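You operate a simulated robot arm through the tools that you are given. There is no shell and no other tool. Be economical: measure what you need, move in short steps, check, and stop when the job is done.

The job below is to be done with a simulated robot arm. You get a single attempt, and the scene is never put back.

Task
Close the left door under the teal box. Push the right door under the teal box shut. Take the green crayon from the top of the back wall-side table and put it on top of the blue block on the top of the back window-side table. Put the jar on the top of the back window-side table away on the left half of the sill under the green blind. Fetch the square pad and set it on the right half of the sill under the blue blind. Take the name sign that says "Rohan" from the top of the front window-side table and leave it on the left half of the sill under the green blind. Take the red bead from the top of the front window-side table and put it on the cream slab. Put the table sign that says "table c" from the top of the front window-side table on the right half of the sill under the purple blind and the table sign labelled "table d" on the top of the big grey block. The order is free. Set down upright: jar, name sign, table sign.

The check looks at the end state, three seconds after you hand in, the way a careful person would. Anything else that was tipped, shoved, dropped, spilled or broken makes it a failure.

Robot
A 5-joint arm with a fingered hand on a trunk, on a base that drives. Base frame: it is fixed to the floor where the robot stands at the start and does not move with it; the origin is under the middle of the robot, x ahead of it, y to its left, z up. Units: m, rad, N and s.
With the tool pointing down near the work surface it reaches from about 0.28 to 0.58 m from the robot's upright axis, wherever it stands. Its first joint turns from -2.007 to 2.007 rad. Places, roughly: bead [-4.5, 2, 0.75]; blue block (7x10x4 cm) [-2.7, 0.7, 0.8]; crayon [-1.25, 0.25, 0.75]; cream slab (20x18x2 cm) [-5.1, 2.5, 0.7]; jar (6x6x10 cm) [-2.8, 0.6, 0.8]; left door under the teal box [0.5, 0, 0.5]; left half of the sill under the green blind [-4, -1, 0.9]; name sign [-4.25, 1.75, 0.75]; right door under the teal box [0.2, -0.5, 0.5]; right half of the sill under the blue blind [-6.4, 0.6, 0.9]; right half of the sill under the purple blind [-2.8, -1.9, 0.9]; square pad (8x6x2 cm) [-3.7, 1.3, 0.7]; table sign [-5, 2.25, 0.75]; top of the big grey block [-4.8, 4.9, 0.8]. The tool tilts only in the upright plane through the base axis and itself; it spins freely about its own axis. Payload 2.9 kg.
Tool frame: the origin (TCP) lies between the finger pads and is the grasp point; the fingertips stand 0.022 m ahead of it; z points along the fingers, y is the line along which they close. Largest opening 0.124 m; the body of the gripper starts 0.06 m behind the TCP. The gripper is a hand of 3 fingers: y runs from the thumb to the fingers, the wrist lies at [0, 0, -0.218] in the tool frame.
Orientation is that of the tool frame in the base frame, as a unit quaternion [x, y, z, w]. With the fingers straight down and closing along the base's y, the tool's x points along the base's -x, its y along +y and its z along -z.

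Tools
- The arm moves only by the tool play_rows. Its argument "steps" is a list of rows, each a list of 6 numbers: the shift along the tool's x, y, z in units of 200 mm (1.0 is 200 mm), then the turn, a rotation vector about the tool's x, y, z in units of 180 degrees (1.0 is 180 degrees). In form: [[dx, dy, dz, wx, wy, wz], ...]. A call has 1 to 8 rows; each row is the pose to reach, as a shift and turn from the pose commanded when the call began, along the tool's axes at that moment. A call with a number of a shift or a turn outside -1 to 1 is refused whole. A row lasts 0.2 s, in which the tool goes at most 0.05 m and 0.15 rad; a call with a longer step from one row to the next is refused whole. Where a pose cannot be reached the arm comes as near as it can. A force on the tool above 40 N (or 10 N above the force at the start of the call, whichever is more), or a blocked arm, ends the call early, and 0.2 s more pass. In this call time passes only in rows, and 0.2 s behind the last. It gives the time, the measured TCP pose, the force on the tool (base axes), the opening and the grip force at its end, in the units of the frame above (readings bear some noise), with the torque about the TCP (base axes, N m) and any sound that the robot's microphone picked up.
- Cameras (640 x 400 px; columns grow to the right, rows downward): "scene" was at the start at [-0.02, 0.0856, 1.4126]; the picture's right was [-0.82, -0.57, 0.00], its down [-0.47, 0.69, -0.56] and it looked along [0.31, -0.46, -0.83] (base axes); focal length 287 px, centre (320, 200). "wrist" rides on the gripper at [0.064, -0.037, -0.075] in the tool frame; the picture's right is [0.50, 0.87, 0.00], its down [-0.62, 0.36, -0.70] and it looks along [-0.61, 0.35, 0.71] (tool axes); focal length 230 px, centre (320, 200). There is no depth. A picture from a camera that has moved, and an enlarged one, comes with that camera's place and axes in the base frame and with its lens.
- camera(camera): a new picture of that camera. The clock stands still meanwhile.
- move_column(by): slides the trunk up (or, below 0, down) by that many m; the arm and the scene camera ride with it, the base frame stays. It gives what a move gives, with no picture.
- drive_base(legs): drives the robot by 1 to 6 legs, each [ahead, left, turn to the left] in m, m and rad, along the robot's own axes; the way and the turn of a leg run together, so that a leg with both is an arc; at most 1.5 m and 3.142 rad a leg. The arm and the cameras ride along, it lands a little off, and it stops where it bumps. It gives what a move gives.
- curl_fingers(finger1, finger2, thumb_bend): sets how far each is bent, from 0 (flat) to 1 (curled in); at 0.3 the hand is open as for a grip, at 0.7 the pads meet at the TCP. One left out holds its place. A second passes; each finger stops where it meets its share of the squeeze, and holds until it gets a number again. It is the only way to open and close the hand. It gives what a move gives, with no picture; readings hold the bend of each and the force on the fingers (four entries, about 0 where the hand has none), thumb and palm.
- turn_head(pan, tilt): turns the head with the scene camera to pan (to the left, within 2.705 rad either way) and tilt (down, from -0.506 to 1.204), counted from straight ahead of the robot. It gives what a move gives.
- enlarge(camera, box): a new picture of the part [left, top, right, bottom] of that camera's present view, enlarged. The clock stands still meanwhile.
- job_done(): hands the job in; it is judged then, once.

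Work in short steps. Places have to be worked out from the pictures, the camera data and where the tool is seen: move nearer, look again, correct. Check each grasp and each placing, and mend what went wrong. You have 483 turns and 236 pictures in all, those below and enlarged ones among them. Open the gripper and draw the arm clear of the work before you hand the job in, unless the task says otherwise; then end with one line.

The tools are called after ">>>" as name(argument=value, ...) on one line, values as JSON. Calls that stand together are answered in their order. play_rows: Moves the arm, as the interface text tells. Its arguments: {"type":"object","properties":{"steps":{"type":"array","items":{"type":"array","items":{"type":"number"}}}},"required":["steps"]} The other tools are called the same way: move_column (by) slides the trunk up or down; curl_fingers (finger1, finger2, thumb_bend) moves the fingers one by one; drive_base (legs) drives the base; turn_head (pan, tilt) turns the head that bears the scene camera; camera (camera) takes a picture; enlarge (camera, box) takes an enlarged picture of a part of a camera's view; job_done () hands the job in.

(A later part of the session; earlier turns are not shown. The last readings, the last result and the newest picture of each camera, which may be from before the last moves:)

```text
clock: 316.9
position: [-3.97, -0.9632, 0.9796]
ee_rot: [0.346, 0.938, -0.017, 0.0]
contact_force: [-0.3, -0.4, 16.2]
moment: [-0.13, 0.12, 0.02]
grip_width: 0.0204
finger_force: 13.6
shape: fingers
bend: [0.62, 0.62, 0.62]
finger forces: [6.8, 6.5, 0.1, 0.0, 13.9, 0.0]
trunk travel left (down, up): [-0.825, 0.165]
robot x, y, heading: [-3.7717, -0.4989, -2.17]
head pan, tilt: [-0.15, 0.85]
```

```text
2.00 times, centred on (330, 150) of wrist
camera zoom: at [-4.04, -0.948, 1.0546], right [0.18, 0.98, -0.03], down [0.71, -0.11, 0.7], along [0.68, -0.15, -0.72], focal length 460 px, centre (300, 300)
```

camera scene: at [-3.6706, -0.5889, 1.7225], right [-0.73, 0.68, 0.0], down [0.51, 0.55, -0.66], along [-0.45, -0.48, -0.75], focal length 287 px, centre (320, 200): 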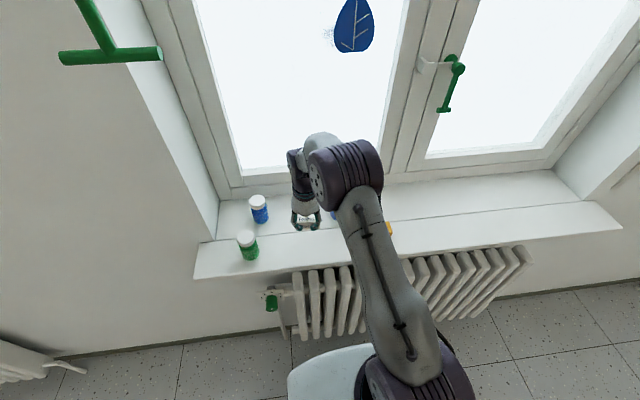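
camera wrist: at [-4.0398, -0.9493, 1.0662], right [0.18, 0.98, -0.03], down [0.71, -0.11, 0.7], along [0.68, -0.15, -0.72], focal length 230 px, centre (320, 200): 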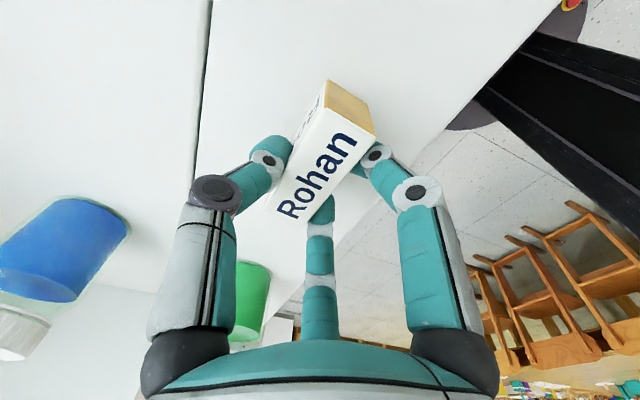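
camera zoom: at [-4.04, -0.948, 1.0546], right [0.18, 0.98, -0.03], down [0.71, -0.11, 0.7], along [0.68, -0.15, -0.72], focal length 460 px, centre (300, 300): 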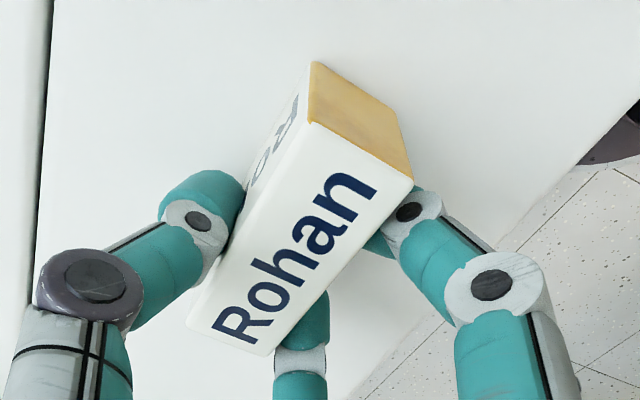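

Sign stands on the sill. Open moderately and rise.

>>> curl_fingers(finger1=0.5, finger2=0.5, thumb_bend=0.5)

>>> play_rows(steps=[[0, 0, -0.1, 0, 0, 0], [0, 0, -0.3, 0, 0, 0], [0, 0, -0.55, 0, 0, 0]])

>>> camera(camera="wrist")

```text
clock: 317.9
position: [-3.9699, -0.9639, 0.9771]
ee_rot: [0.346, 0.938, -0.016, 0.0]
contact_force: [-0.2, 0.0, 0.6]
moment: [0.02, -0.01, 0.01]
grip_width: 0.0491
finger_force: 0.0
shape: fingers
bend: [0.5, 0.5, 0.5]
finger forces: [0.0, 0.1, 0.0, 0.0, 0.0, 0.0]
trunk travel left (down, up): [-0.825, 0.165]
robot x, y, heading: [-3.7689, -0.4957, -2.169]
head pan, tilt: [-0.15, 0.85]
```

```text
clock: 318.7
position: [-3.9677, -0.9612, 1.0867]
ee_rot: [0.346, 0.938, -0.016, 0.0]
contact_force: [-0.2, 0.2, 0.1]
moment: [-0.02, 0.02, 0.0]
grip_width: 0.0493
finger_force: 0.0
shape: fingers
bend: [0.5, 0.5, 0.5]
finger forces: [0.0, 0.1, 0.1, 0.1, 0.0, 0.0]
trunk travel left (down, up): [-0.825, 0.165]
robot x, y, heading: [-3.7728, -0.501, -2.171]
head pan, tilt: [-0.15, 0.85]
```

```text
103 pictures are left
camera wrist: at [-4.0401, -0.9452, 1.1615], right [0.18, 0.98, -0.03], down [0.71, -0.11, 0.7], along [0.68, -0.15, -0.72], focal length 230 px, centre (320, 200)
```

wrist: 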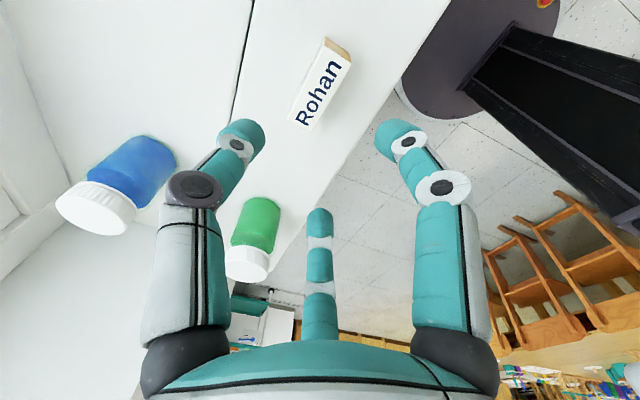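

Rohan's sign stands on the sill next to the jar. Now go for the bead: back off, slide along the aisle to a≈5.05 and face the table.

>>> drive_base(legs=[[-0.65, 0, 0], [0, -1.1, 0], [0, -1.1, 0], [0, 0, 3.13]])

>>> turn_head(pan=0.0, tilt=0.8)

>>> camera(camera="scene")

```text
clock: 340.1
position: [-5.0848, 1.7059, 1.085]
ee_rot: [0.959, -0.282, -0.001, -0.016]
contact_force: [-0.2, 0.1, -0.2]
moment: [-0.02, 0.0, 0.02]
grip_width: 0.049
finger_force: 0.2
shape: fingers
bend: [0.5, 0.5, 0.5]
finger forces: [0.0, 0.0, 0.0, 0.0, 0.1, 0.0]
trunk travel left (down, up): [-0.825, 0.165]
robot x, y, heading: [-5.2204, 1.2173, 1.103]
head pan, tilt: [-0.15, 0.85]
```

```text
clock: 340.9
position: [-5.0849, 1.7051, 1.0854]
ee_rot: [0.959, -0.282, 0.0, -0.016]
contact_force: [0.3, -0.7, 0.6]
moment: [0.0, 0.0, 0.0]
grip_width: 0.0491
finger_force: 0.0
shape: fingers
bend: [0.5, 0.5, 0.5]
finger forces: [0.0, 0.1, 0.0, 0.0, 0.1, 0.1]
trunk travel left (down, up): [-0.825, 0.165]
robot x, y, heading: [-5.2198, 1.2204, 1.11]
head pan, tilt: [0.0, 0.799]
```

```text
102 pictures are left
camera scene: at [-5.3401, 1.3017, 1.7264], right [0.89, -0.45, 0.0], down [-0.32, -0.64, -0.7], along [0.31, 0.62, -0.72], focal length 287 px, centre (320, 200)
```

scene: 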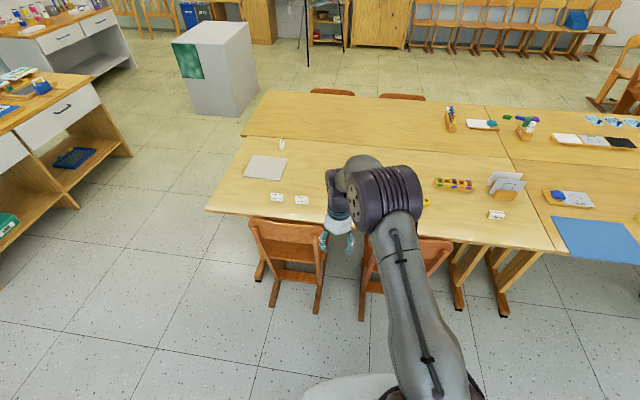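

Correct heading, then move up to the table in line with the bead.

>>> drive_base(legs=[[0, 0, -0.145], [0.32, 0.07, 0]])

>>> turn_head(pan=0.1, tilt=0.95)

>>> camera(camera="scene")

```text
clock: 343.6
position: [-4.8876, 1.9833, 1.0846]
ee_rot: [0.936, -0.352, 0.001, -0.015]
contact_force: [-0.2, 0.1, 0.3]
moment: [-0.02, -0.04, -0.01]
grip_width: 0.0494
finger_force: 0.0
shape: fingers
bend: [0.5, 0.5, 0.5]
finger forces: [0.0, 0.0, 0.0, 0.0, 0.0, 0.0]
trunk travel left (down, up): [-0.825, 0.165]
robot x, y, heading: [-5.0953, 1.5219, 0.955]
head pan, tilt: [0.0, 0.799]
```

```text
clock: 344.4
position: [-4.8865, 1.983, 1.0869]
ee_rot: [0.936, -0.353, 0.0, -0.016]
contact_force: [-0.1, 0.3, -0.1]
moment: [0.01, 0.0, 0.03]
grip_width: 0.0493
finger_force: 0.0
shape: fingers
bend: [0.5, 0.5, 0.5]
finger forces: [0.1, 0.0, 0.1, 0.0, 0.0, 0.1]
trunk travel left (down, up): [-0.825, 0.165]
robot x, y, heading: [-5.0921, 1.5248, 0.957]
head pan, tilt: [0.099, 0.949]
```

```text
101 pictures are left
camera scene: at [-5.2101, 1.6193, 1.7149], right [0.87, -0.49, 0.0], down [-0.4, -0.71, -0.58], along [0.29, 0.51, -0.81], focal length 287 px, centre (320, 200)
```

scene: 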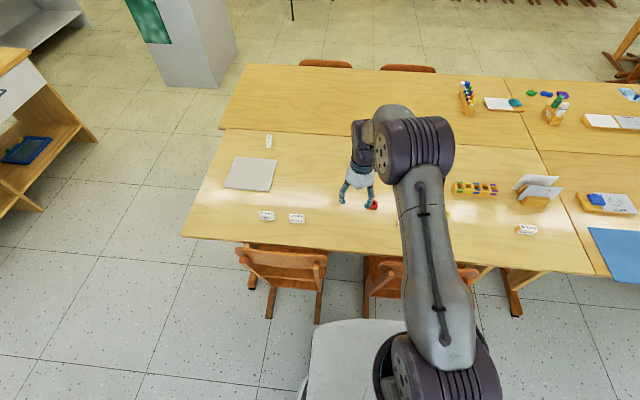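

Bead ≈(-4.692,2.098), r≈0.70. Shift right 5 cm and ahead 5 cm (keeping clear of the chair legs), lower the trunk and close the fingers to drag the bead nearer.

>>> drive_base(legs=[[0, -0.05, 0], [0.05, 0, 0]])

>>> move_column(by=-0.2)

>>> curl_fingers(finger1=0.7, finger2=0.7, thumb_bend=0.7)

>>> camera(camera="wrist")

>>> camera(camera="scene")

```text
clock: 345.8
position: [-4.8213, 1.9941, 1.0861]
ee_rot: [0.936, -0.352, 0.0, -0.017]
contact_force: [0.1, -0.3, 1.0]
moment: [-0.01, -0.01, 0.0]
grip_width: 0.0493
finger_force: 0.0
shape: fingers
bend: [0.5, 0.5, 0.5]
finger forces: [0.0, 0.0, 0.0, 0.0, 0.2, 0.0]
trunk travel left (down, up): [-0.825, 0.165]
robot x, y, heading: [-5.0249, 1.5324, 0.962]
head pan, tilt: [0.099, 0.949]
```

```text
clock: 348.0
position: [-4.8196, 1.9947, 0.8853]
ee_rot: [0.936, -0.352, 0.0, -0.015]
contact_force: [0.3, 0.1, 1.4]
moment: [0.0, 0.0, 0.01]
grip_width: 0.0494
finger_force: 0.0
shape: fingers
bend: [0.5, 0.5, 0.5]
finger forces: [0.0, 0.0, 0.0, 0.0, 0.0, 0.0]
trunk travel left (down, up): [-0.625, 0.365]
robot x, y, heading: [-5.0246, 1.5297, 0.955]
head pan, tilt: [0.099, 0.949]
```

```text
clock: 349.0
position: [-4.8193, 1.9937, 0.8861]
ee_rot: [0.936, -0.352, 0.001, -0.016]
contact_force: [0.7, 0.5, 0.1]
moment: [-0.01, -0.03, 0.01]
grip_width: 0.0
finger_force: 0.0
shape: fingers
bend: [0.69, 0.69, 0.7]
finger forces: [0.1, 0.1, 0.0, 0.0, 0.0, 0.1]
trunk travel left (down, up): [-0.625, 0.365]
robot x, y, heading: [-5.0244, 1.5298, 0.96]
head pan, tilt: [0.099, 0.949]
```

```text
100 pictures are left
camera wrist: at [-4.7468, 1.9773, 0.9608], right [-0.19, -0.98, -0.03], down [-0.71, 0.12, 0.7], along [-0.68, 0.16, -0.72], focal length 230 px, centre (320, 200)
```

wrist: 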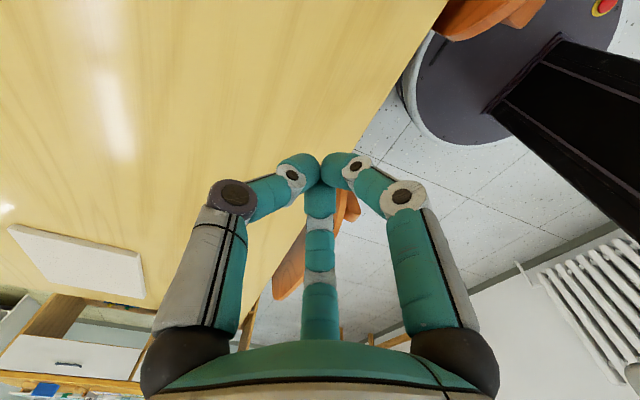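

```text
99 pictures are left
camera scene: at [-5.1422, 1.6301, 1.5149], right [0.87, -0.49, 0.0], down [-0.4, -0.71, -0.58], along [0.29, 0.51, -0.81], focal length 287 px, centre (320, 200)
```

scene: 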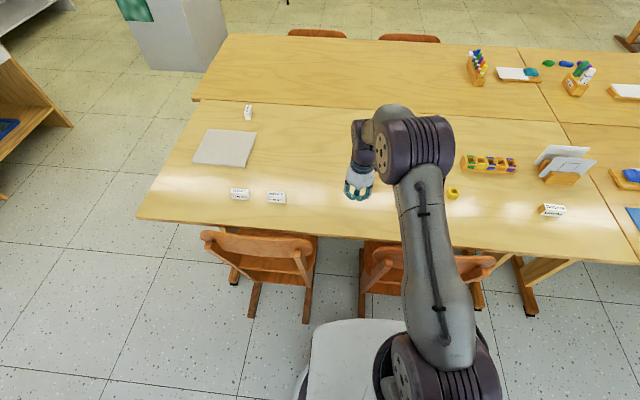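

Tilt 0.9 rad outward while reaching above and past the bead.

>>> play_rows(steps=[[0.015, -0.13, 0.0, 0.04, -0.0076, 0], [0.03, -0.27, 0.0, 0.08, -0.0153, 0], [0.047, -0.41, 0.0, 0.12, -0.023, 0], [0.063, -0.55, 0.0, 0.16, -0.0306, 0], [0.08, -0.69, 0.0, 0.2, -0.038, 0], [0.095, -0.83, 0.05, 0.24, -0.0458, 0], [0.11, -0.96, 0.1, 0.281, -0.0535, 0]])

>>> camera(camera="wrist")

>>> enlarge(camera="scene", box=[280, 120, 440, 220])

```text
clock: 350.6
position: [-4.6745, 2.1247, 0.8708]
ee_rot: [0.835, -0.316, 0.075, -0.444]
contact_force: [0.1, 0.3, 0.2]
moment: [0.0, 0.02, 0.01]
grip_width: 0.0
finger_force: 0.0
shape: fingers
bend: [0.69, 0.69, 0.7]
finger forces: [0.0, 0.1, 0.0, 0.1, 0.0, 0.0]
out of reach, approached as far as the arm can: row 2, 3, 4, 5
trunk travel left (down, up): [-0.625, 0.365]
robot x, y, heading: [-5.0261, 1.5319, 0.953]
head pan, tilt: [0.099, 0.949]
```

```text
98 pictures are left
camera wrist: at [-4.6362, 2.0497, 0.9335], right [0.0, -0.65, -0.76], down [-0.94, -0.27, 0.23], along [-0.35, 0.71, -0.61], focal length 230 px, centre (320, 200)
```

wrist: 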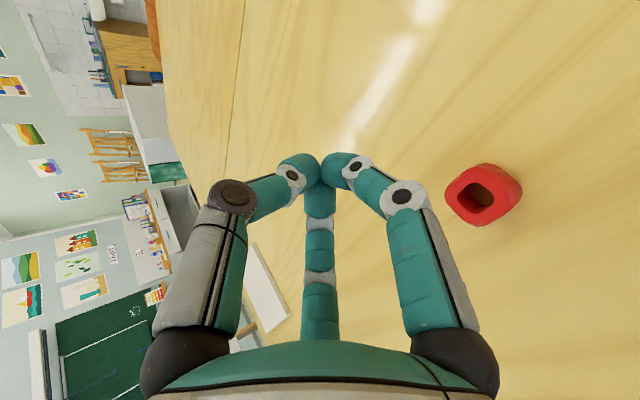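

```text
4.00 times, centred on (360, 170) of scene
camera zoom: at [-5.1416, 1.6306, 1.515], right [0.87, -0.49, 0.0], down [-0.4, -0.71, -0.58], along [0.29, 0.51, -0.81], focal length 1146 px, centre (160, 320)
```

zoom: 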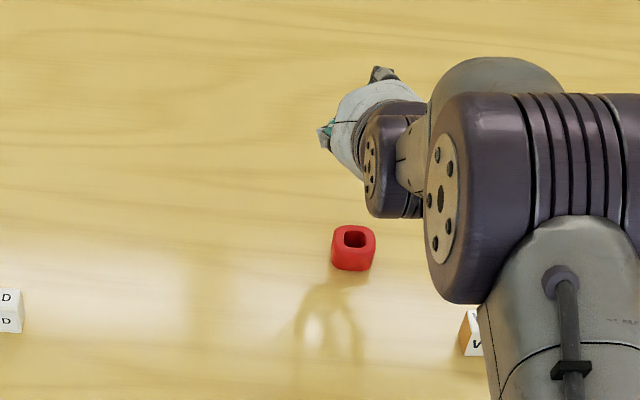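

Tip is past the bead (bead ≈(-4.688,2.095)). Descend ~10 cm behind it.

>>> play_rows(steps=[[0.035, 0.18, 0.135, 0, 0, 0], [0.062, 0.316, 0.238, 0, 0, 0], [0.078, 0.395, 0.297, 0, 0, 0]])

>>> camera(camera="wrist")

>>> enlarge(camera="scene", box=[280, 120, 440, 220])

```text
clock: 351.4
position: [-4.6749, 2.1241, 0.7771]
ee_rot: [0.834, -0.313, 0.075, -0.449]
contact_force: [5.5, -0.1, 24.4]
moment: [-0.64, -0.23, 0.11]
grip_width: 0.0
finger_force: 12.8
shape: fingers
bend: [0.7, 0.68, 0.69]
finger forces: [24.9, 0.0, 0.0, 0.0, 0.0, 0.0]
trunk travel left (down, up): [-0.625, 0.365]
robot x, y, heading: [-5.0217, 1.534, 0.957]
head pan, tilt: [0.099, 0.949]
```

```text
96 pictures are left
camera wrist: at [-4.6365, 2.0485, 0.8407], right [0.0, -0.64, -0.77], down [-0.94, -0.27, 0.22], along [-0.35, 0.72, -0.6], focal length 230 px, centre (320, 200)
```

wrist: 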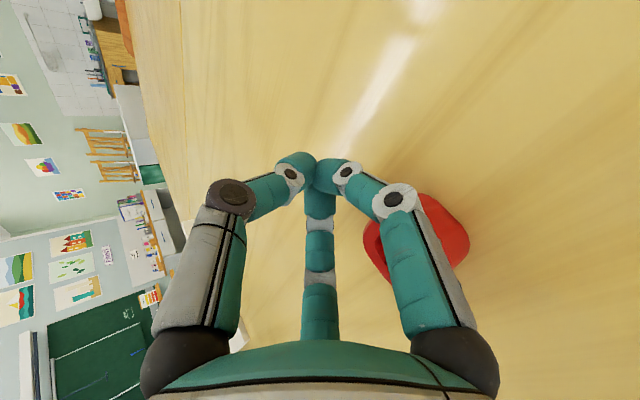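

```text
4.00 times, centred on (360, 170) of scene
camera zoom: at [-5.1436, 1.6262, 1.5156], right [0.87, -0.49, 0.0], down [-0.4, -0.71, -0.58], along [0.29, 0.51, -0.81], focal length 1146 px, centre (160, 320)
```

zoom: 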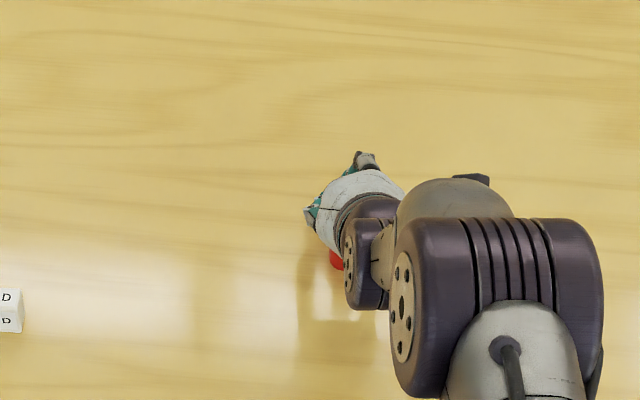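

Finger 1's knuckle presses on the bead. Rise 1 cm and pull 4 cm toward me to see if the tips hook it.

>>> play_rows(steps=[[-0.008, -0.039, -0.03, 0, 0, 0], [0.003, 0.019, -0.111, 0, 0, 0], [0.013, 0.077, -0.193, 0, 0, 0]])

>>> camera(camera="wrist")

```text
clock: 352.2
position: [-4.6989, 2.0895, 0.7809]
ee_rot: [0.837, -0.314, 0.072, -0.442]
contact_force: [-0.2, -0.5, 0.9]
moment: [0.03, -0.01, 0.0]
grip_width: 0.0
finger_force: 0.1
shape: fingers
bend: [0.7, 0.69, 0.7]
finger forces: [0.1, 0.0, 0.0, 0.0, 0.0, 0.0]
trunk travel left (down, up): [-0.625, 0.365]
robot x, y, heading: [-5.0238, 1.5321, 0.955]
head pan, tilt: [0.099, 0.949]
```

```text
94 pictures are left
camera wrist: at [-4.6597, 2.0147, 0.8447], right [0.0, -0.65, -0.76], down [-0.93, -0.27, 0.24], along [-0.36, 0.71, -0.61], focal length 230 px, centre (320, 200)
```

wrist: 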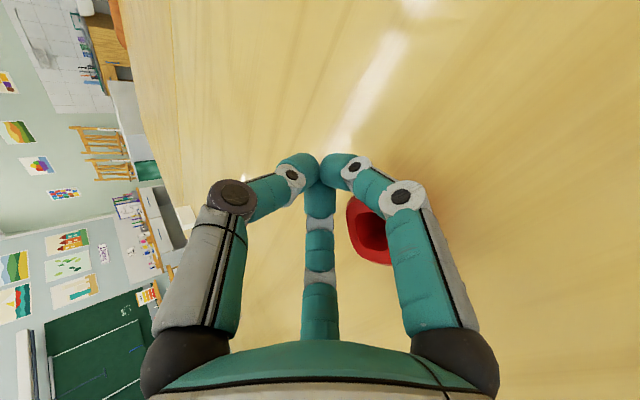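

The bead moves along between the fingers. Continue pulling 9 cm.

>>> play_rows(steps=[[0.011, 0.058, -0.081, 0, 0, 0], [0.021, 0.116, -0.163, 0, 0, 0], [0.037, 0.203, -0.285, 0, 0, 0], [0.048, 0.261, -0.366, 0, 0, 0]])

>>> camera(camera="wrist")

>>> enlarge(camera="scene", box=[280, 140, 440, 240])

```text
clock: 353.2
position: [-4.7452, 2.0093, 0.7829]
ee_rot: [0.837, -0.315, 0.071, -0.442]
contact_force: [-0.1, -0.5, 0.9]
moment: [0.0, -0.01, 0.06]
grip_width: 0.0
finger_force: 0.0
shape: fingers
bend: [0.7, 0.7, 0.7]
finger forces: [0.0, 0.1, 0.0, 0.1, 0.0, 0.1]
trunk travel left (down, up): [-0.625, 0.365]
robot x, y, heading: [-5.0279, 1.5337, 0.955]
head pan, tilt: [0.099, 0.949]
```

```text
93 pictures are left
camera wrist: at [-4.7065, 1.9344, 0.8467], right [0.0, -0.65, -0.76], down [-0.93, -0.27, 0.24], along [-0.36, 0.71, -0.61], focal length 230 px, centre (320, 200)
```

wrist: 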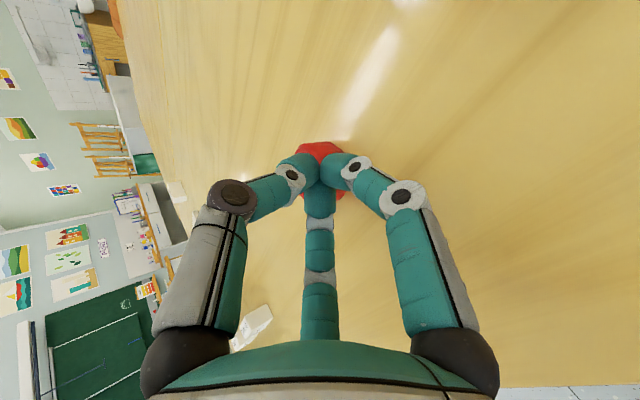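

```text
4.00 times, centred on (360, 190) of scene
camera zoom: at [-5.1422, 1.63, 1.5149], right [0.87, -0.49, 0.0], down [-0.4, -0.71, -0.58], along [0.29, 0.51, -0.81], focal length 1146 px, centre (160, 240)
```

zoom: 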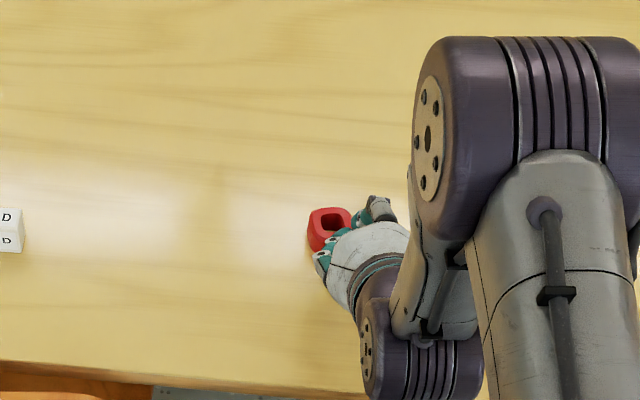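

The tips slid over it, but the bead is now at ≈(-4.737,2.056), r≈0.60. Reduce tilt to ~0.35 and grasp from above.

>>> play_rows(steps=[[-0.023, -0.118, -0.089, 0, 0, 0], [-0.05, -0.22, -0.13, -0.043, 0.008, 0], [-0.09, -0.3, -0.1, -0.086, 0.016, 0], [-0.13, -0.36, -0.07, -0.129, 0.025, 0], [-0.166, -0.417, -0.05, -0.172, 0.033, 0]])

>>> curl_fingers(finger1=0.4, finger2=0.4, thumb_bend=0.4)

>>> camera(camera="wrist")

```text
clock: 354.4
position: [-4.7334, 2.0616, 0.8608]
ee_rot: [0.919, -0.345, 0.025, -0.187]
contact_force: [0.1, 0.4, -0.4]
moment: [0.01, -0.03, -0.01]
grip_width: 0.0001
finger_force: 0.0
shape: fingers
bend: [0.7, 0.7, 0.7]
finger forces: [0.1, 0.0, 0.0, 0.0, 0.0, 0.0]
trunk travel left (down, up): [-0.625, 0.365]
robot x, y, heading: [-5.0259, 1.5358, 0.953]
head pan, tilt: [0.099, 0.949]
```

```text
clock: 355.4
position: [-4.7336, 2.0599, 0.8609]
ee_rot: [0.919, -0.346, 0.025, -0.186]
contact_force: [-0.5, -0.3, 0.0]
moment: [0.0, 0.01, -0.01]
grip_width: 0.0768
finger_force: 0.2
shape: fingers
bend: [0.4, 0.4, 0.4]
finger forces: [0.1, 0.0, 0.0, 0.0, 0.0, 0.1]
trunk travel left (down, up): [-0.625, 0.365]
robot x, y, heading: [-5.0245, 1.5356, 0.96]
head pan, tilt: [0.099, 0.949]
```

```text
91 pictures are left
camera wrist: at [-4.6739, 2.0198, 0.9378], right [-0.16, -0.92, -0.35], down [-0.82, -0.08, 0.57], along [-0.56, 0.38, -0.74], focal length 230 px, centre (320, 200)
```

wrist: 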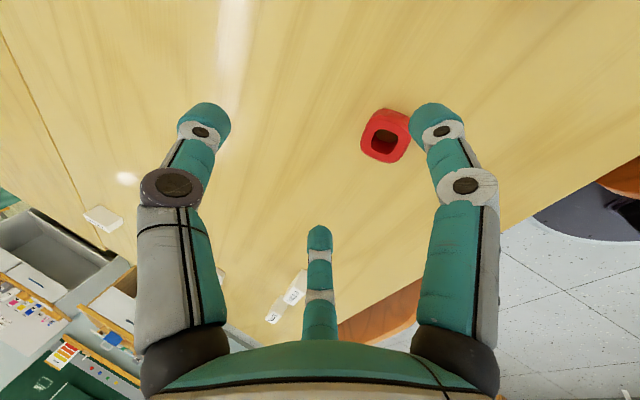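

Bead at ≈(-4.746,2.047). Shift over it and descend.

>>> play_rows(steps=[[0.008, 0.137, -0.054, 0, 0, 0], [0.018, 0.18, 0.07, 0, 0, 0], [0.03, 0.23, 0.2, 0, 0, 0]])

>>> camera(camera="wrist")

```text
clock: 356.2
position: [-4.7474, 2.0367, 0.8052]
ee_rot: [0.919, -0.345, 0.024, -0.187]
contact_force: [0.6, -0.9, -1.0]
moment: [0.02, 0.02, -0.04]
grip_width: 0.0767
finger_force: 0.1
shape: fingers
bend: [0.4, 0.4, 0.4]
finger forces: [0.0, 0.0, 0.0, 0.1, 0.1, 0.1]
out of reach, approached as far as the arm can: row 1
trunk travel left (down, up): [-0.625, 0.365]
robot x, y, heading: [-5.0236, 1.536, 0.954]
head pan, tilt: [0.099, 0.949]
```

```text
90 pictures are left
camera wrist: at [-4.6872, 1.9969, 0.8827], right [-0.16, -0.92, -0.35], down [-0.81, -0.08, 0.57], along [-0.56, 0.38, -0.74], focal length 230 px, centre (320, 200)
```

wrist: 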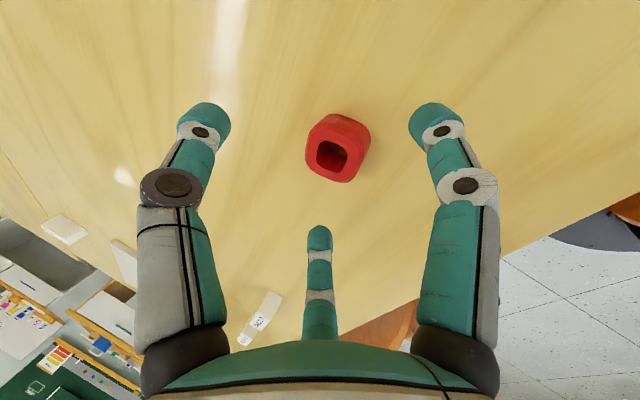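

Well centred between the three digits. Descend 2.5 cm and close.

>>> play_rows(steps=[[0.01, 0.045, 0.116, 0, 0, 0]])

>>> curl_fingers(finger1=0.7, finger2=0.7, thumb_bend=0.7)

>>> camera(camera="wrist")

```text
clock: 356.6
position: [-4.7466, 2.0381, 0.7802]
ee_rot: [0.92, -0.345, 0.024, -0.186]
contact_force: [0.3, -0.1, -0.1]
moment: [0.01, -0.02, 0.02]
grip_width: 0.0768
finger_force: 0.0
shape: fingers
bend: [0.4, 0.4, 0.4]
finger forces: [0.1, 0.1, 0.0, 0.0, 0.0, 0.0]
trunk travel left (down, up): [-0.625, 0.365]
robot x, y, heading: [-5.0256, 1.5309, 0.956]
head pan, tilt: [0.099, 0.949]
```

```text
clock: 357.6
position: [-4.7476, 2.0364, 0.7807]
ee_rot: [0.92, -0.344, 0.025, -0.187]
contact_force: [-0.2, -1.4, 1.9]
moment: [0.03, -0.01, 0.0]
grip_width: 0.0008
finger_force: 3.3
shape: fingers
bend: [0.68, 0.68, 0.69]
finger forces: [1.6, 1.9, 0.0, 0.0, 2.5, 0.1]
trunk travel left (down, up): [-0.625, 0.365]
robot x, y, heading: [-5.0224, 1.5323, 0.954]
head pan, tilt: [0.099, 0.949]
```

```text
89 pictures are left
camera wrist: at [-4.6876, 1.9966, 0.8583], right [-0.16, -0.92, -0.35], down [-0.81, -0.08, 0.57], along [-0.56, 0.38, -0.74], focal length 230 px, centre (320, 200)
```

wrist: 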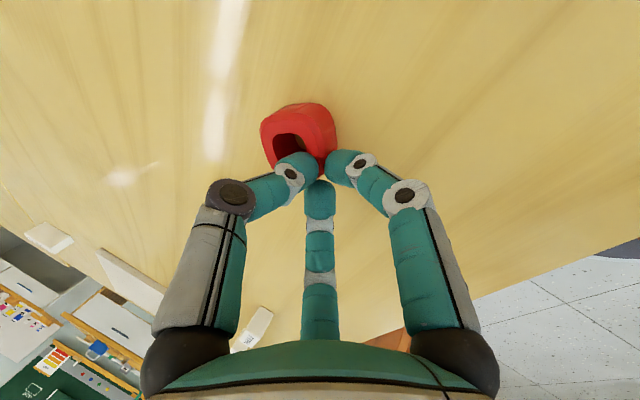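

The bead slipped out. Rise, open, recentre at ≈(-4.729,2.062), and go lower this time.

>>> play_rows(steps=[[-0.0125, -0.054, -0.139, 0, 0, 0]])

>>> curl_fingers(finger1=0.42, finger2=0.42, thumb_bend=0.42)

>>> play_rows(steps=[[0, -0.09, 0.035, 0, 0, 0]])

>>> camera(camera="wrist")

```text
clock: 358.0
position: [-4.7481, 2.0359, 0.8111]
ee_rot: [0.919, -0.345, 0.025, -0.188]
contact_force: [0.2, -0.1, 0.7]
moment: [-0.03, -0.03, -0.03]
grip_width: 0.0001
finger_force: 0.1
shape: fingers
bend: [0.69, 0.69, 0.7]
finger forces: [0.0, 0.0, 0.1, 0.1, 0.0, 0.0]
trunk travel left (down, up): [-0.625, 0.365]
robot x, y, heading: [-5.0244, 1.5308, 0.957]
head pan, tilt: [0.099, 0.949]
```

```text
clock: 359.0
position: [-4.749, 2.0356, 0.81]
ee_rot: [0.92, -0.344, 0.025, -0.187]
contact_force: [0.4, 0.5, 0.1]
moment: [-0.01, 0.02, -0.02]
grip_width: 0.0712
finger_force: 0.1
shape: fingers
bend: [0.42, 0.42, 0.42]
finger forces: [0.0, 0.1, 0.0, 0.1, 0.0, 0.1]
trunk travel left (down, up): [-0.625, 0.365]
robot x, y, heading: [-5.0256, 1.534, 0.96]
head pan, tilt: [0.099, 0.949]
```

```text
clock: 359.4
position: [-4.7369, 2.051, 0.8105]
ee_rot: [0.92, -0.345, 0.026, -0.187]
contact_force: [-0.3, -0.4, 0.5]
moment: [-0.02, 0.0, -0.01]
grip_width: 0.0714
finger_force: 0.0
shape: fingers
bend: [0.42, 0.42, 0.42]
finger forces: [0.1, 0.0, 0.1, 0.0, 0.0, 0.1]
trunk travel left (down, up): [-0.625, 0.365]
robot x, y, heading: [-5.0264, 1.5377, 0.961]
head pan, tilt: [0.099, 0.949]
```

```text
88 pictures are left
camera wrist: at [-4.6777, 2.01, 0.8887], right [-0.16, -0.92, -0.35], down [-0.82, -0.08, 0.57], along [-0.56, 0.38, -0.74], focal length 230 px, centre (320, 200)
```

wrist: 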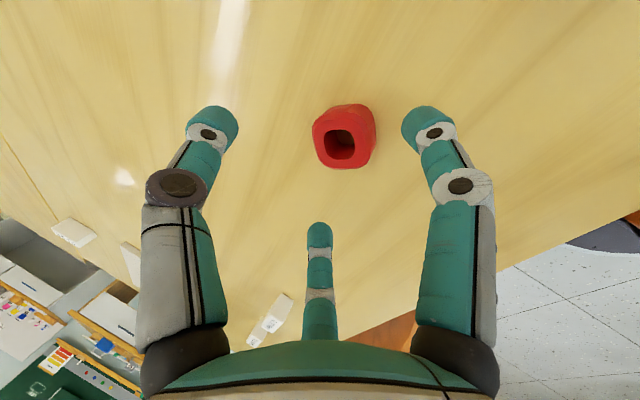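

Centred again. Descend to TCP ≈0.771 and close in stages.

>>> play_rows(steps=[[0.016, 0.07, 0.181, 0, 0, 0]])

>>> curl_fingers(finger1=0.54, finger2=0.54, thumb_bend=0.54)

>>> camera(camera="wrist")

```text
clock: 359.8
position: [-4.737, 2.0489, 0.7788]
ee_rot: [0.918, -0.345, 0.027, -0.193]
contact_force: [4.9, -0.7, 27.2]
moment: [-1.04, -0.71, 0.15]
grip_width: 0.0688
finger_force: 13.3
shape: fingers
bend: [0.42, 0.42, 0.42]
finger forces: [27.0, 0.1, 0.0, 0.0, 0.1, 0.0]
trunk travel left (down, up): [-0.625, 0.365]
robot x, y, heading: [-5.0252, 1.5311, 0.959]
head pan, tilt: [0.099, 0.949]
```

```text
clock: 360.2
position: [-4.7339, 2.0507, 0.7748]
ee_rot: [0.918, -0.347, 0.027, -0.191]
contact_force: [1.1, -2.1, 8.5]
moment: [-0.27, -0.13, 0.0]
grip_width: 0.0379
finger_force: 4.4
shape: fingers
bend: [0.54, 0.54, 0.54]
finger forces: [8.9, 0.0, 0.0, 0.0, 0.0, 0.0]
trunk travel left (down, up): [-0.625, 0.365]
robot x, y, heading: [-5.0233, 1.5295, 0.953]
head pan, tilt: [0.099, 0.949]
stopped: the force on the tool passed its limit at 41 N (the readings are from after the stop); the commanded pose is now the measured one
```

```text
87 pictures are left
camera wrist: at [-4.6751, 2.0099, 0.8525], right [-0.16, -0.92, -0.36], down [-0.82, -0.08, 0.57], along [-0.55, 0.39, -0.74], focal length 230 px, centre (320, 200)
```

wrist: 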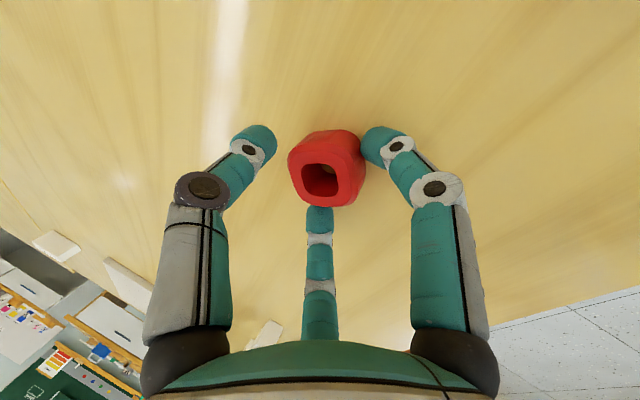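

The digits cage the bead. Close further.

>>> curl_fingers(finger1=0.66, finger2=0.66, thumb_bend=0.68)

>>> camera(camera="wrist")

```text
clock: 361.2
position: [-4.7353, 2.0489, 0.7751]
ee_rot: [0.918, -0.347, 0.027, -0.19]
contact_force: [1.0, 1.7, 4.5]
moment: [0.0, -0.08, 0.04]
grip_width: 0.0327
finger_force: 13.2
shape: fingers
bend: [0.56, 0.58, 0.59]
finger forces: [8.9, 5.6, 0.0, 0.1, 11.5, 0.0]
trunk travel left (down, up): [-0.625, 0.365]
robot x, y, heading: [-5.026, 1.5333, 0.956]
head pan, tilt: [0.099, 0.949]
```

```text
86 pictures are left
camera wrist: at [-4.6756, 2.0087, 0.8526], right [-0.16, -0.92, -0.36], down [-0.82, -0.08, 0.57], along [-0.55, 0.39, -0.74], focal length 230 px, centre (320, 200)
```

wrist: 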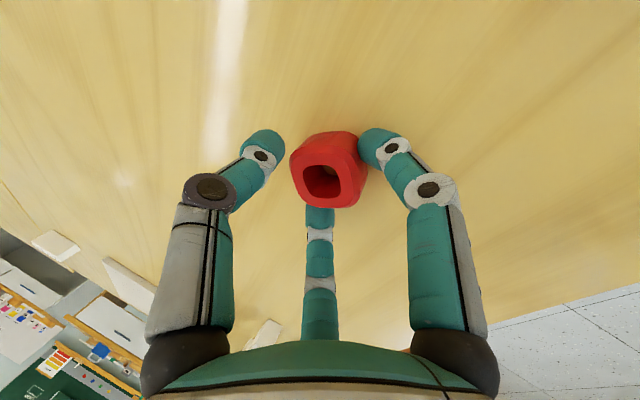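

Gripped by all three (≈9–11 N). Lift.

>>> play_rows(steps=[[-0.01, -0.045, -0.116, 0, 0, 0], [-0.03, -0.13, -0.33, 0, 0, 0]])

>>> camera(camera="wrist")

```text
clock: 361.9
position: [-4.7374, 2.0485, 0.8443]
ee_rot: [0.918, -0.346, 0.027, -0.19]
contact_force: [-0.3, -0.1, -0.5]
moment: [0.02, -0.02, 0.02]
grip_width: 0.0296
finger_force: 9.7
shape: fingers
bend: [0.55, 0.6, 0.62]
finger forces: [8.2, 3.7, 0.0, 0.0, 7.3, 0.0]
trunk travel left (down, up): [-0.625, 0.365]
robot x, y, heading: [-5.0262, 1.5313, 0.956]
head pan, tilt: [0.099, 0.949]
```

```text
85 pictures are left
camera wrist: at [-4.678, 2.0086, 0.9217], right [-0.16, -0.92, -0.36], down [-0.82, -0.08, 0.57], along [-0.55, 0.39, -0.74], focal length 230 px, centre (320, 200)
```

wrist: 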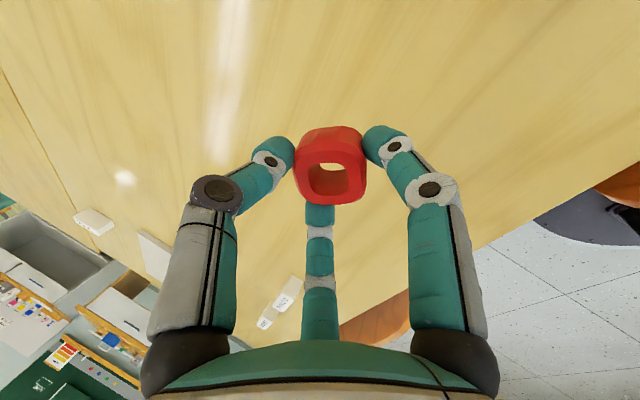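

Bead is held. Raise the trunk a bit, back out and drive round to the end of the table.

>>> move_column(by=0.12)

>>> drive_base(legs=[[-0.35, 0, 0], [0, 0, 1.57], [1.3, 0, 0], [0, -1.1, 0]])

>>> turn_head(pan=-1.2, tilt=0.7)

>>> camera(camera="scene")

```text
clock: 363.4
position: [-4.7375, 2.0506, 0.9635]
ee_rot: [0.918, -0.346, 0.026, -0.191]
contact_force: [0.0, -0.2, -0.5]
moment: [-0.02, -0.01, 0.01]
grip_width: 0.0293
finger_force: 9.9
shape: fingers
bend: [0.55, 0.6, 0.62]
finger forces: [8.3, 3.6, 0.1, 0.0, 7.3, 0.0]
trunk travel left (down, up): [-0.745, 0.245]
robot x, y, heading: [-5.024, 1.5338, 0.952]
head pan, tilt: [0.099, 0.949]
```

```text
clock: 380.8
position: [-6.1758, 3.1739, 0.9629]
ee_rot: [0.897, 0.399, -0.114, -0.153]
contact_force: [0.2, -0.2, -0.2]
moment: [-0.02, 0.02, 0.01]
grip_width: 0.029
finger_force: 8.9
shape: fingers
bend: [0.55, 0.6, 0.62]
finger forces: [7.5, 3.6, 0.1, 0.0, 6.9, 0.0]
trunk travel left (down, up): [-0.745, 0.245]
robot x, y, heading: [-5.6589, 2.8787, 2.51]
head pan, tilt: [0.099, 0.949]
```

```text
clock: 382.3
position: [-6.1752, 3.1733, 0.9634]
ee_rot: [0.897, 0.399, -0.114, -0.154]
contact_force: [-0.3, 0.1, -0.2]
moment: [-0.02, 0.04, -0.01]
grip_width: 0.0287
finger_force: 9.2
shape: fingers
bend: [0.55, 0.6, 0.62]
finger forces: [7.5, 3.5, 0.0, 0.0, 6.9, 0.0]
trunk travel left (down, up): [-0.745, 0.245]
robot x, y, heading: [-5.6589, 2.8803, 2.514]
head pan, tilt: [-1.201, 0.7]
```

```text
84 pictures are left
camera scene: at [-5.6776, 2.8076, 1.6547], right [0.97, -0.26, 0.0], down [-0.16, -0.62, -0.76], along [0.2, 0.74, -0.64], focal length 287 px, centre (320, 200)
```

scene: 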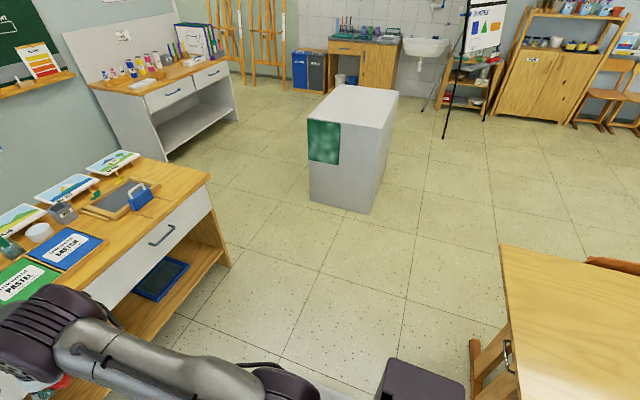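

Turn round to face the table end.

>>> drive_base(legs=[[0, 0, -3.125]])

>>> turn_head(pan=0.0, tilt=0.85)

>>> camera(camera="scene")

```text
clock: 389.6
position: [-5.1057, 2.6757, 0.9636]
ee_rot: [-0.474, 0.86, -0.144, 0.128]
contact_force: [0.3, -0.1, -0.3]
moment: [-0.04, -0.03, 0.01]
grip_width: 0.0285
finger_force: 8.3
shape: fingers
bend: [0.56, 0.6, 0.62]
finger forces: [6.8, 3.5, 0.0, 0.0, 6.5, 0.0]
trunk travel left (down, up): [-0.745, 0.245]
robot x, y, heading: [-5.6641, 2.8728, -0.456]
head pan, tilt: [-1.201, 0.7]
```

```text
clock: 391.0
position: [-5.1081, 2.6755, 0.964]
ee_rot: [-0.474, 0.86, -0.142, 0.128]
contact_force: [0.4, 0.0, 0.0]
moment: [-0.01, 0.02, 0.01]
grip_width: 0.0284
finger_force: 8.6
shape: fingers
bend: [0.56, 0.6, 0.62]
finger forces: [6.9, 3.5, 0.0, 0.0, 6.5, 0.0]
trunk travel left (down, up): [-0.745, 0.245]
robot x, y, heading: [-5.6598, 2.8788, -0.46]
head pan, tilt: [0.0, 0.85]
```

```text
83 pictures are left
camera scene: at [-5.5817, 2.9994, 1.6424], right [-0.44, -0.9, 0.0], down [-0.67, 0.33, -0.66], along [0.59, -0.29, -0.75], focal length 287 px, centre (320, 200)
```

scene: 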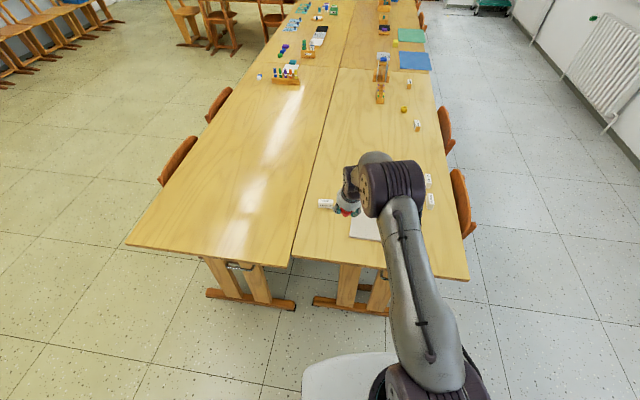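

Correct heading by -0.15 rad, move ahead 0.12 m so the bead comes above the slab, and view.

>>> drive_base(legs=[[0, 0, -0.15], [0.11, 0, 0]])

>>> camera(camera="wrist")

>>> camera(camera="scene")

```text
clock: 392.9
position: [-5.0538, 2.5323, 0.9641]
ee_rot: [-0.408, 0.892, -0.152, 0.117]
contact_force: [0.3, -0.2, -0.8]
moment: [0.04, 0.01, -0.01]
grip_width: 0.0284
finger_force: 8.7
shape: fingers
bend: [0.56, 0.6, 0.62]
finger forces: [6.7, 3.5, 0.0, 0.0, 6.5, 0.0]
trunk travel left (down, up): [-0.745, 0.245]
robot x, y, heading: [-5.5718, 2.8193, -0.603]
head pan, tilt: [0.0, 0.85]
```

```text
82 pictures are left
camera wrist: at [-5.0927, 2.4738, 1.0411], right [-0.92, 0.16, -0.36], down [-0.09, 0.82, 0.57], along [0.38, 0.56, -0.74], focal length 230 px, centre (320, 200)
```

wrist: 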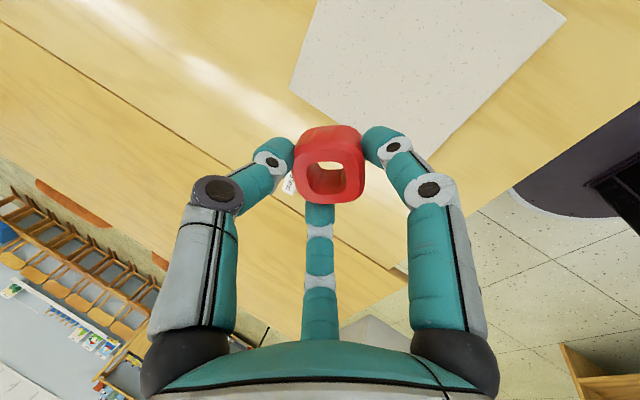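

```text
81 pictures are left
camera scene: at [-5.475, 2.9237, 1.6424], right [-0.57, -0.82, 0.0], down [-0.62, 0.43, -0.66], along [0.54, -0.38, -0.75], focal length 287 px, centre (320, 200)
```

scene: 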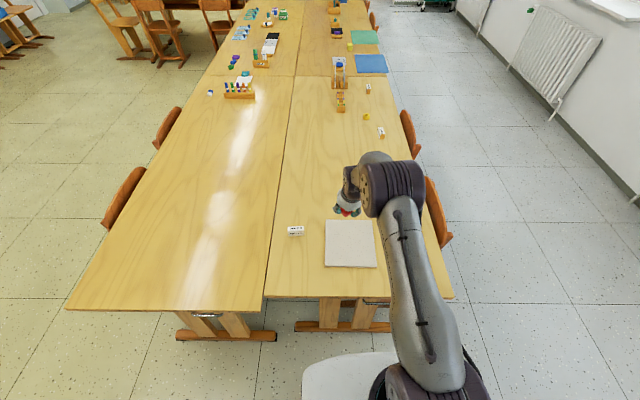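

Bead is over the slab (slab centre ≈(-5.068,2.502)). Lower with the trunk by 0.15 m, then creep.

>>> move_column(by=-0.15)

>>> camera(camera="wrist")

```text
clock: 394.6
position: [-5.0544, 2.5326, 0.8145]
ee_rot: [-0.408, 0.893, -0.152, 0.117]
contact_force: [-0.9, -0.8, -0.3]
moment: [-0.01, 0.0, 0.04]
grip_width: 0.0284
finger_force: 8.5
shape: fingers
bend: [0.56, 0.6, 0.62]
finger forces: [6.7, 3.5, 0.1, 0.0, 6.5, 0.0]
trunk travel left (down, up): [-0.595, 0.395]
robot x, y, heading: [-5.5704, 2.8182, -0.61]
head pan, tilt: [0.0, 0.85]
```

```text
80 pictures are left
camera wrist: at [-5.093, 2.474, 0.8913], right [-0.92, 0.16, -0.36], down [-0.09, 0.82, 0.57], along [0.38, 0.56, -0.74], focal length 230 px, centre (320, 200)
```

wrist: 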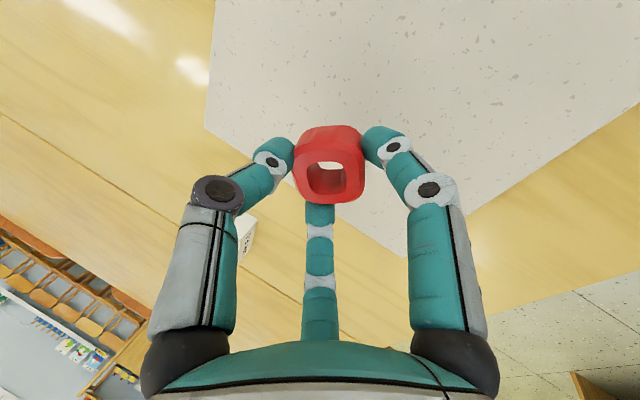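

Bead is ~6 cm inside the slab. Creep down.

>>> play_rows(steps=[[0.005, 0.02, 0.051, 0, 0, 0]])

>>> play_rows(steps=[[0.003, 0.011, 0.028, 0, 0, 0]])

>>> enlarge(camera="wrist", box=[220, 80, 440, 240])

```text
clock: 395.0
position: [-5.0531, 2.5327, 0.8022]
ee_rot: [-0.408, 0.893, -0.152, 0.117]
contact_force: [-0.5, -1.0, -1.1]
moment: [-0.01, 0.01, 0.03]
grip_width: 0.0284
finger_force: 8.5
shape: fingers
bend: [0.56, 0.61, 0.62]
finger forces: [6.9, 3.5, 0.0, 0.0, 6.5, 0.1]
trunk travel left (down, up): [-0.595, 0.395]
robot x, y, heading: [-5.5733, 2.8167, -0.612]
head pan, tilt: [0.0, 0.85]
```

```text
clock: 395.4
position: [-5.054, 2.5318, 0.7964]
ee_rot: [-0.409, 0.892, -0.151, 0.116]
contact_force: [0.5, 0.0, -0.1]
moment: [0.02, -0.02, -0.02]
grip_width: 0.0285
finger_force: 8.4
shape: fingers
bend: [0.56, 0.61, 0.62]
finger forces: [6.9, 3.5, 0.0, 0.0, 6.5, 0.0]
trunk travel left (down, up): [-0.595, 0.395]
robot x, y, heading: [-5.574, 2.8157, -0.612]
head pan, tilt: [0.0, 0.85]
```

```text
2.50 times, centred on (330, 160) of wrist
camera zoom: at [-5.0925, 2.4735, 0.8734], right [-0.92, 0.16, -0.36], down [-0.08, 0.82, 0.57], along [0.38, 0.56, -0.74], focal length 575 px, centre (295, 300)
```

zoom: 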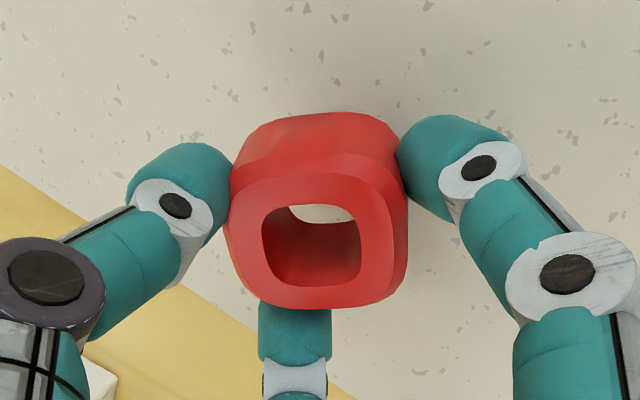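

>>> play_rows(steps=[[0.002, 0.009, 0.022, 0, 0, 0]])

>>> play_rows(steps=[[0.002, 0.009, 0.022, 0, 0, 0]])

```text
clock: 395.8
position: [-5.0543, 2.5323, 0.791]
ee_rot: [-0.409, 0.892, -0.152, 0.117]
contact_force: [0.5, 0.8, -0.1]
moment: [-0.02, -0.02, -0.03]
grip_width: 0.0284
finger_force: 8.7
shape: fingers
bend: [0.56, 0.61, 0.62]
finger forces: [6.9, 3.5, 0.1, 0.0, 6.5, 0.0]
trunk travel left (down, up): [-0.595, 0.395]
robot x, y, heading: [-5.573, 2.8128, -0.61]
head pan, tilt: [0.0, 0.85]
```

```text
clock: 396.2
position: [-5.0535, 2.5321, 0.787]
ee_rot: [-0.408, 0.892, -0.153, 0.117]
contact_force: [3.1, -1.8, 6.0]
moment: [0.0, -0.02, -0.02]
grip_width: 0.0287
finger_force: 9.9
shape: fingers
bend: [0.56, 0.61, 0.62]
finger forces: [7.2, 4.4, 0.0, 0.1, 8.4, 0.0]
trunk travel left (down, up): [-0.595, 0.395]
robot x, y, heading: [-5.5764, 2.8159, -0.606]
head pan, tilt: [0.0, 0.85]
```

Touch. Release and rise.

>>> curl_fingers(finger1=0.45, finger2=0.48, thumb_bend=0.48)

>>> play_rows(steps=[[-0.01, -0.045, -0.115, 0, 0, 0], [-0.03, -0.13, -0.33, 0, 0, 0], [-0.04, -0.18, -0.46, 0, 0, 0]])

>>> camera(camera="wrist")

>>> enlarge(camera="scene", box=[260, 190, 420, 290])

```text
clock: 397.2
position: [-5.0543, 2.5324, 0.7872]
ee_rot: [-0.408, 0.893, -0.153, 0.117]
contact_force: [2.3, -0.9, 9.3]
moment: [-0.18, 0.14, 0.09]
grip_width: 0.0485
finger_force: 5.1
shape: fingers
bend: [0.52, 0.48, 0.48]
finger forces: [9.9, 0.0, 0.0, 0.0, 0.1, 0.0]
trunk travel left (down, up): [-0.595, 0.395]
robot x, y, heading: [-5.5718, 2.8133, -0.61]
head pan, tilt: [0.0, 0.85]
```

```text
clock: 398.0
position: [-5.0539, 2.5344, 0.8855]
ee_rot: [-0.409, 0.893, -0.151, 0.116]
contact_force: [0.6, 0.0, -0.7]
moment: [-0.02, -0.01, -0.01]
grip_width: 0.0589
finger_force: 0.0
shape: fingers
bend: [0.45, 0.48, 0.48]
finger forces: [0.1, 0.0, 0.0, 0.0, 0.0, 0.0]
trunk travel left (down, up): [-0.595, 0.395]
robot x, y, heading: [-5.571, 2.8176, -0.617]
head pan, tilt: [0.0, 0.85]
```

```text
78 pictures are left
camera wrist: at [-5.0934, 2.4758, 0.9639], right [-0.92, 0.16, -0.36], down [-0.09, 0.82, 0.57], along [0.38, 0.56, -0.74], focal length 230 px, centre (320, 200)
```

wrist: 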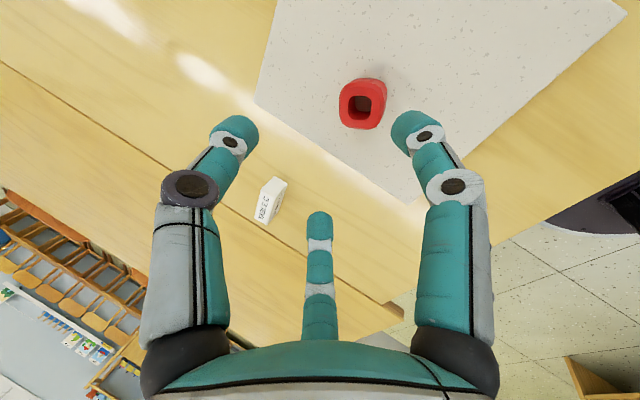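

```text
4.00 times, centred on (340, 240) of scene
camera zoom: at [-5.4755, 2.924, 1.4924], right [-0.57, -0.82, 0.0], down [-0.62, 0.43, -0.66], along [0.54, -0.38, -0.75], focal length 1146 px, centre (240, 40)
```

zoom: 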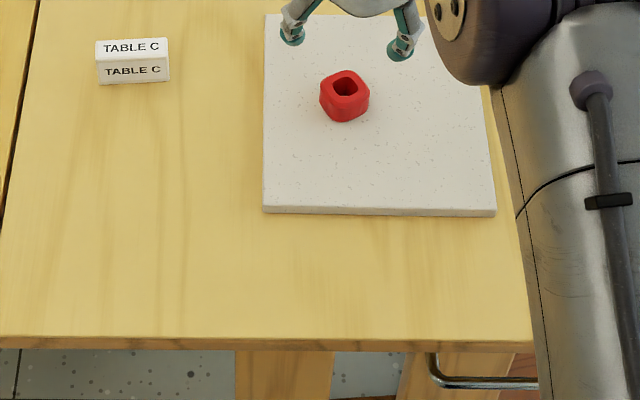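

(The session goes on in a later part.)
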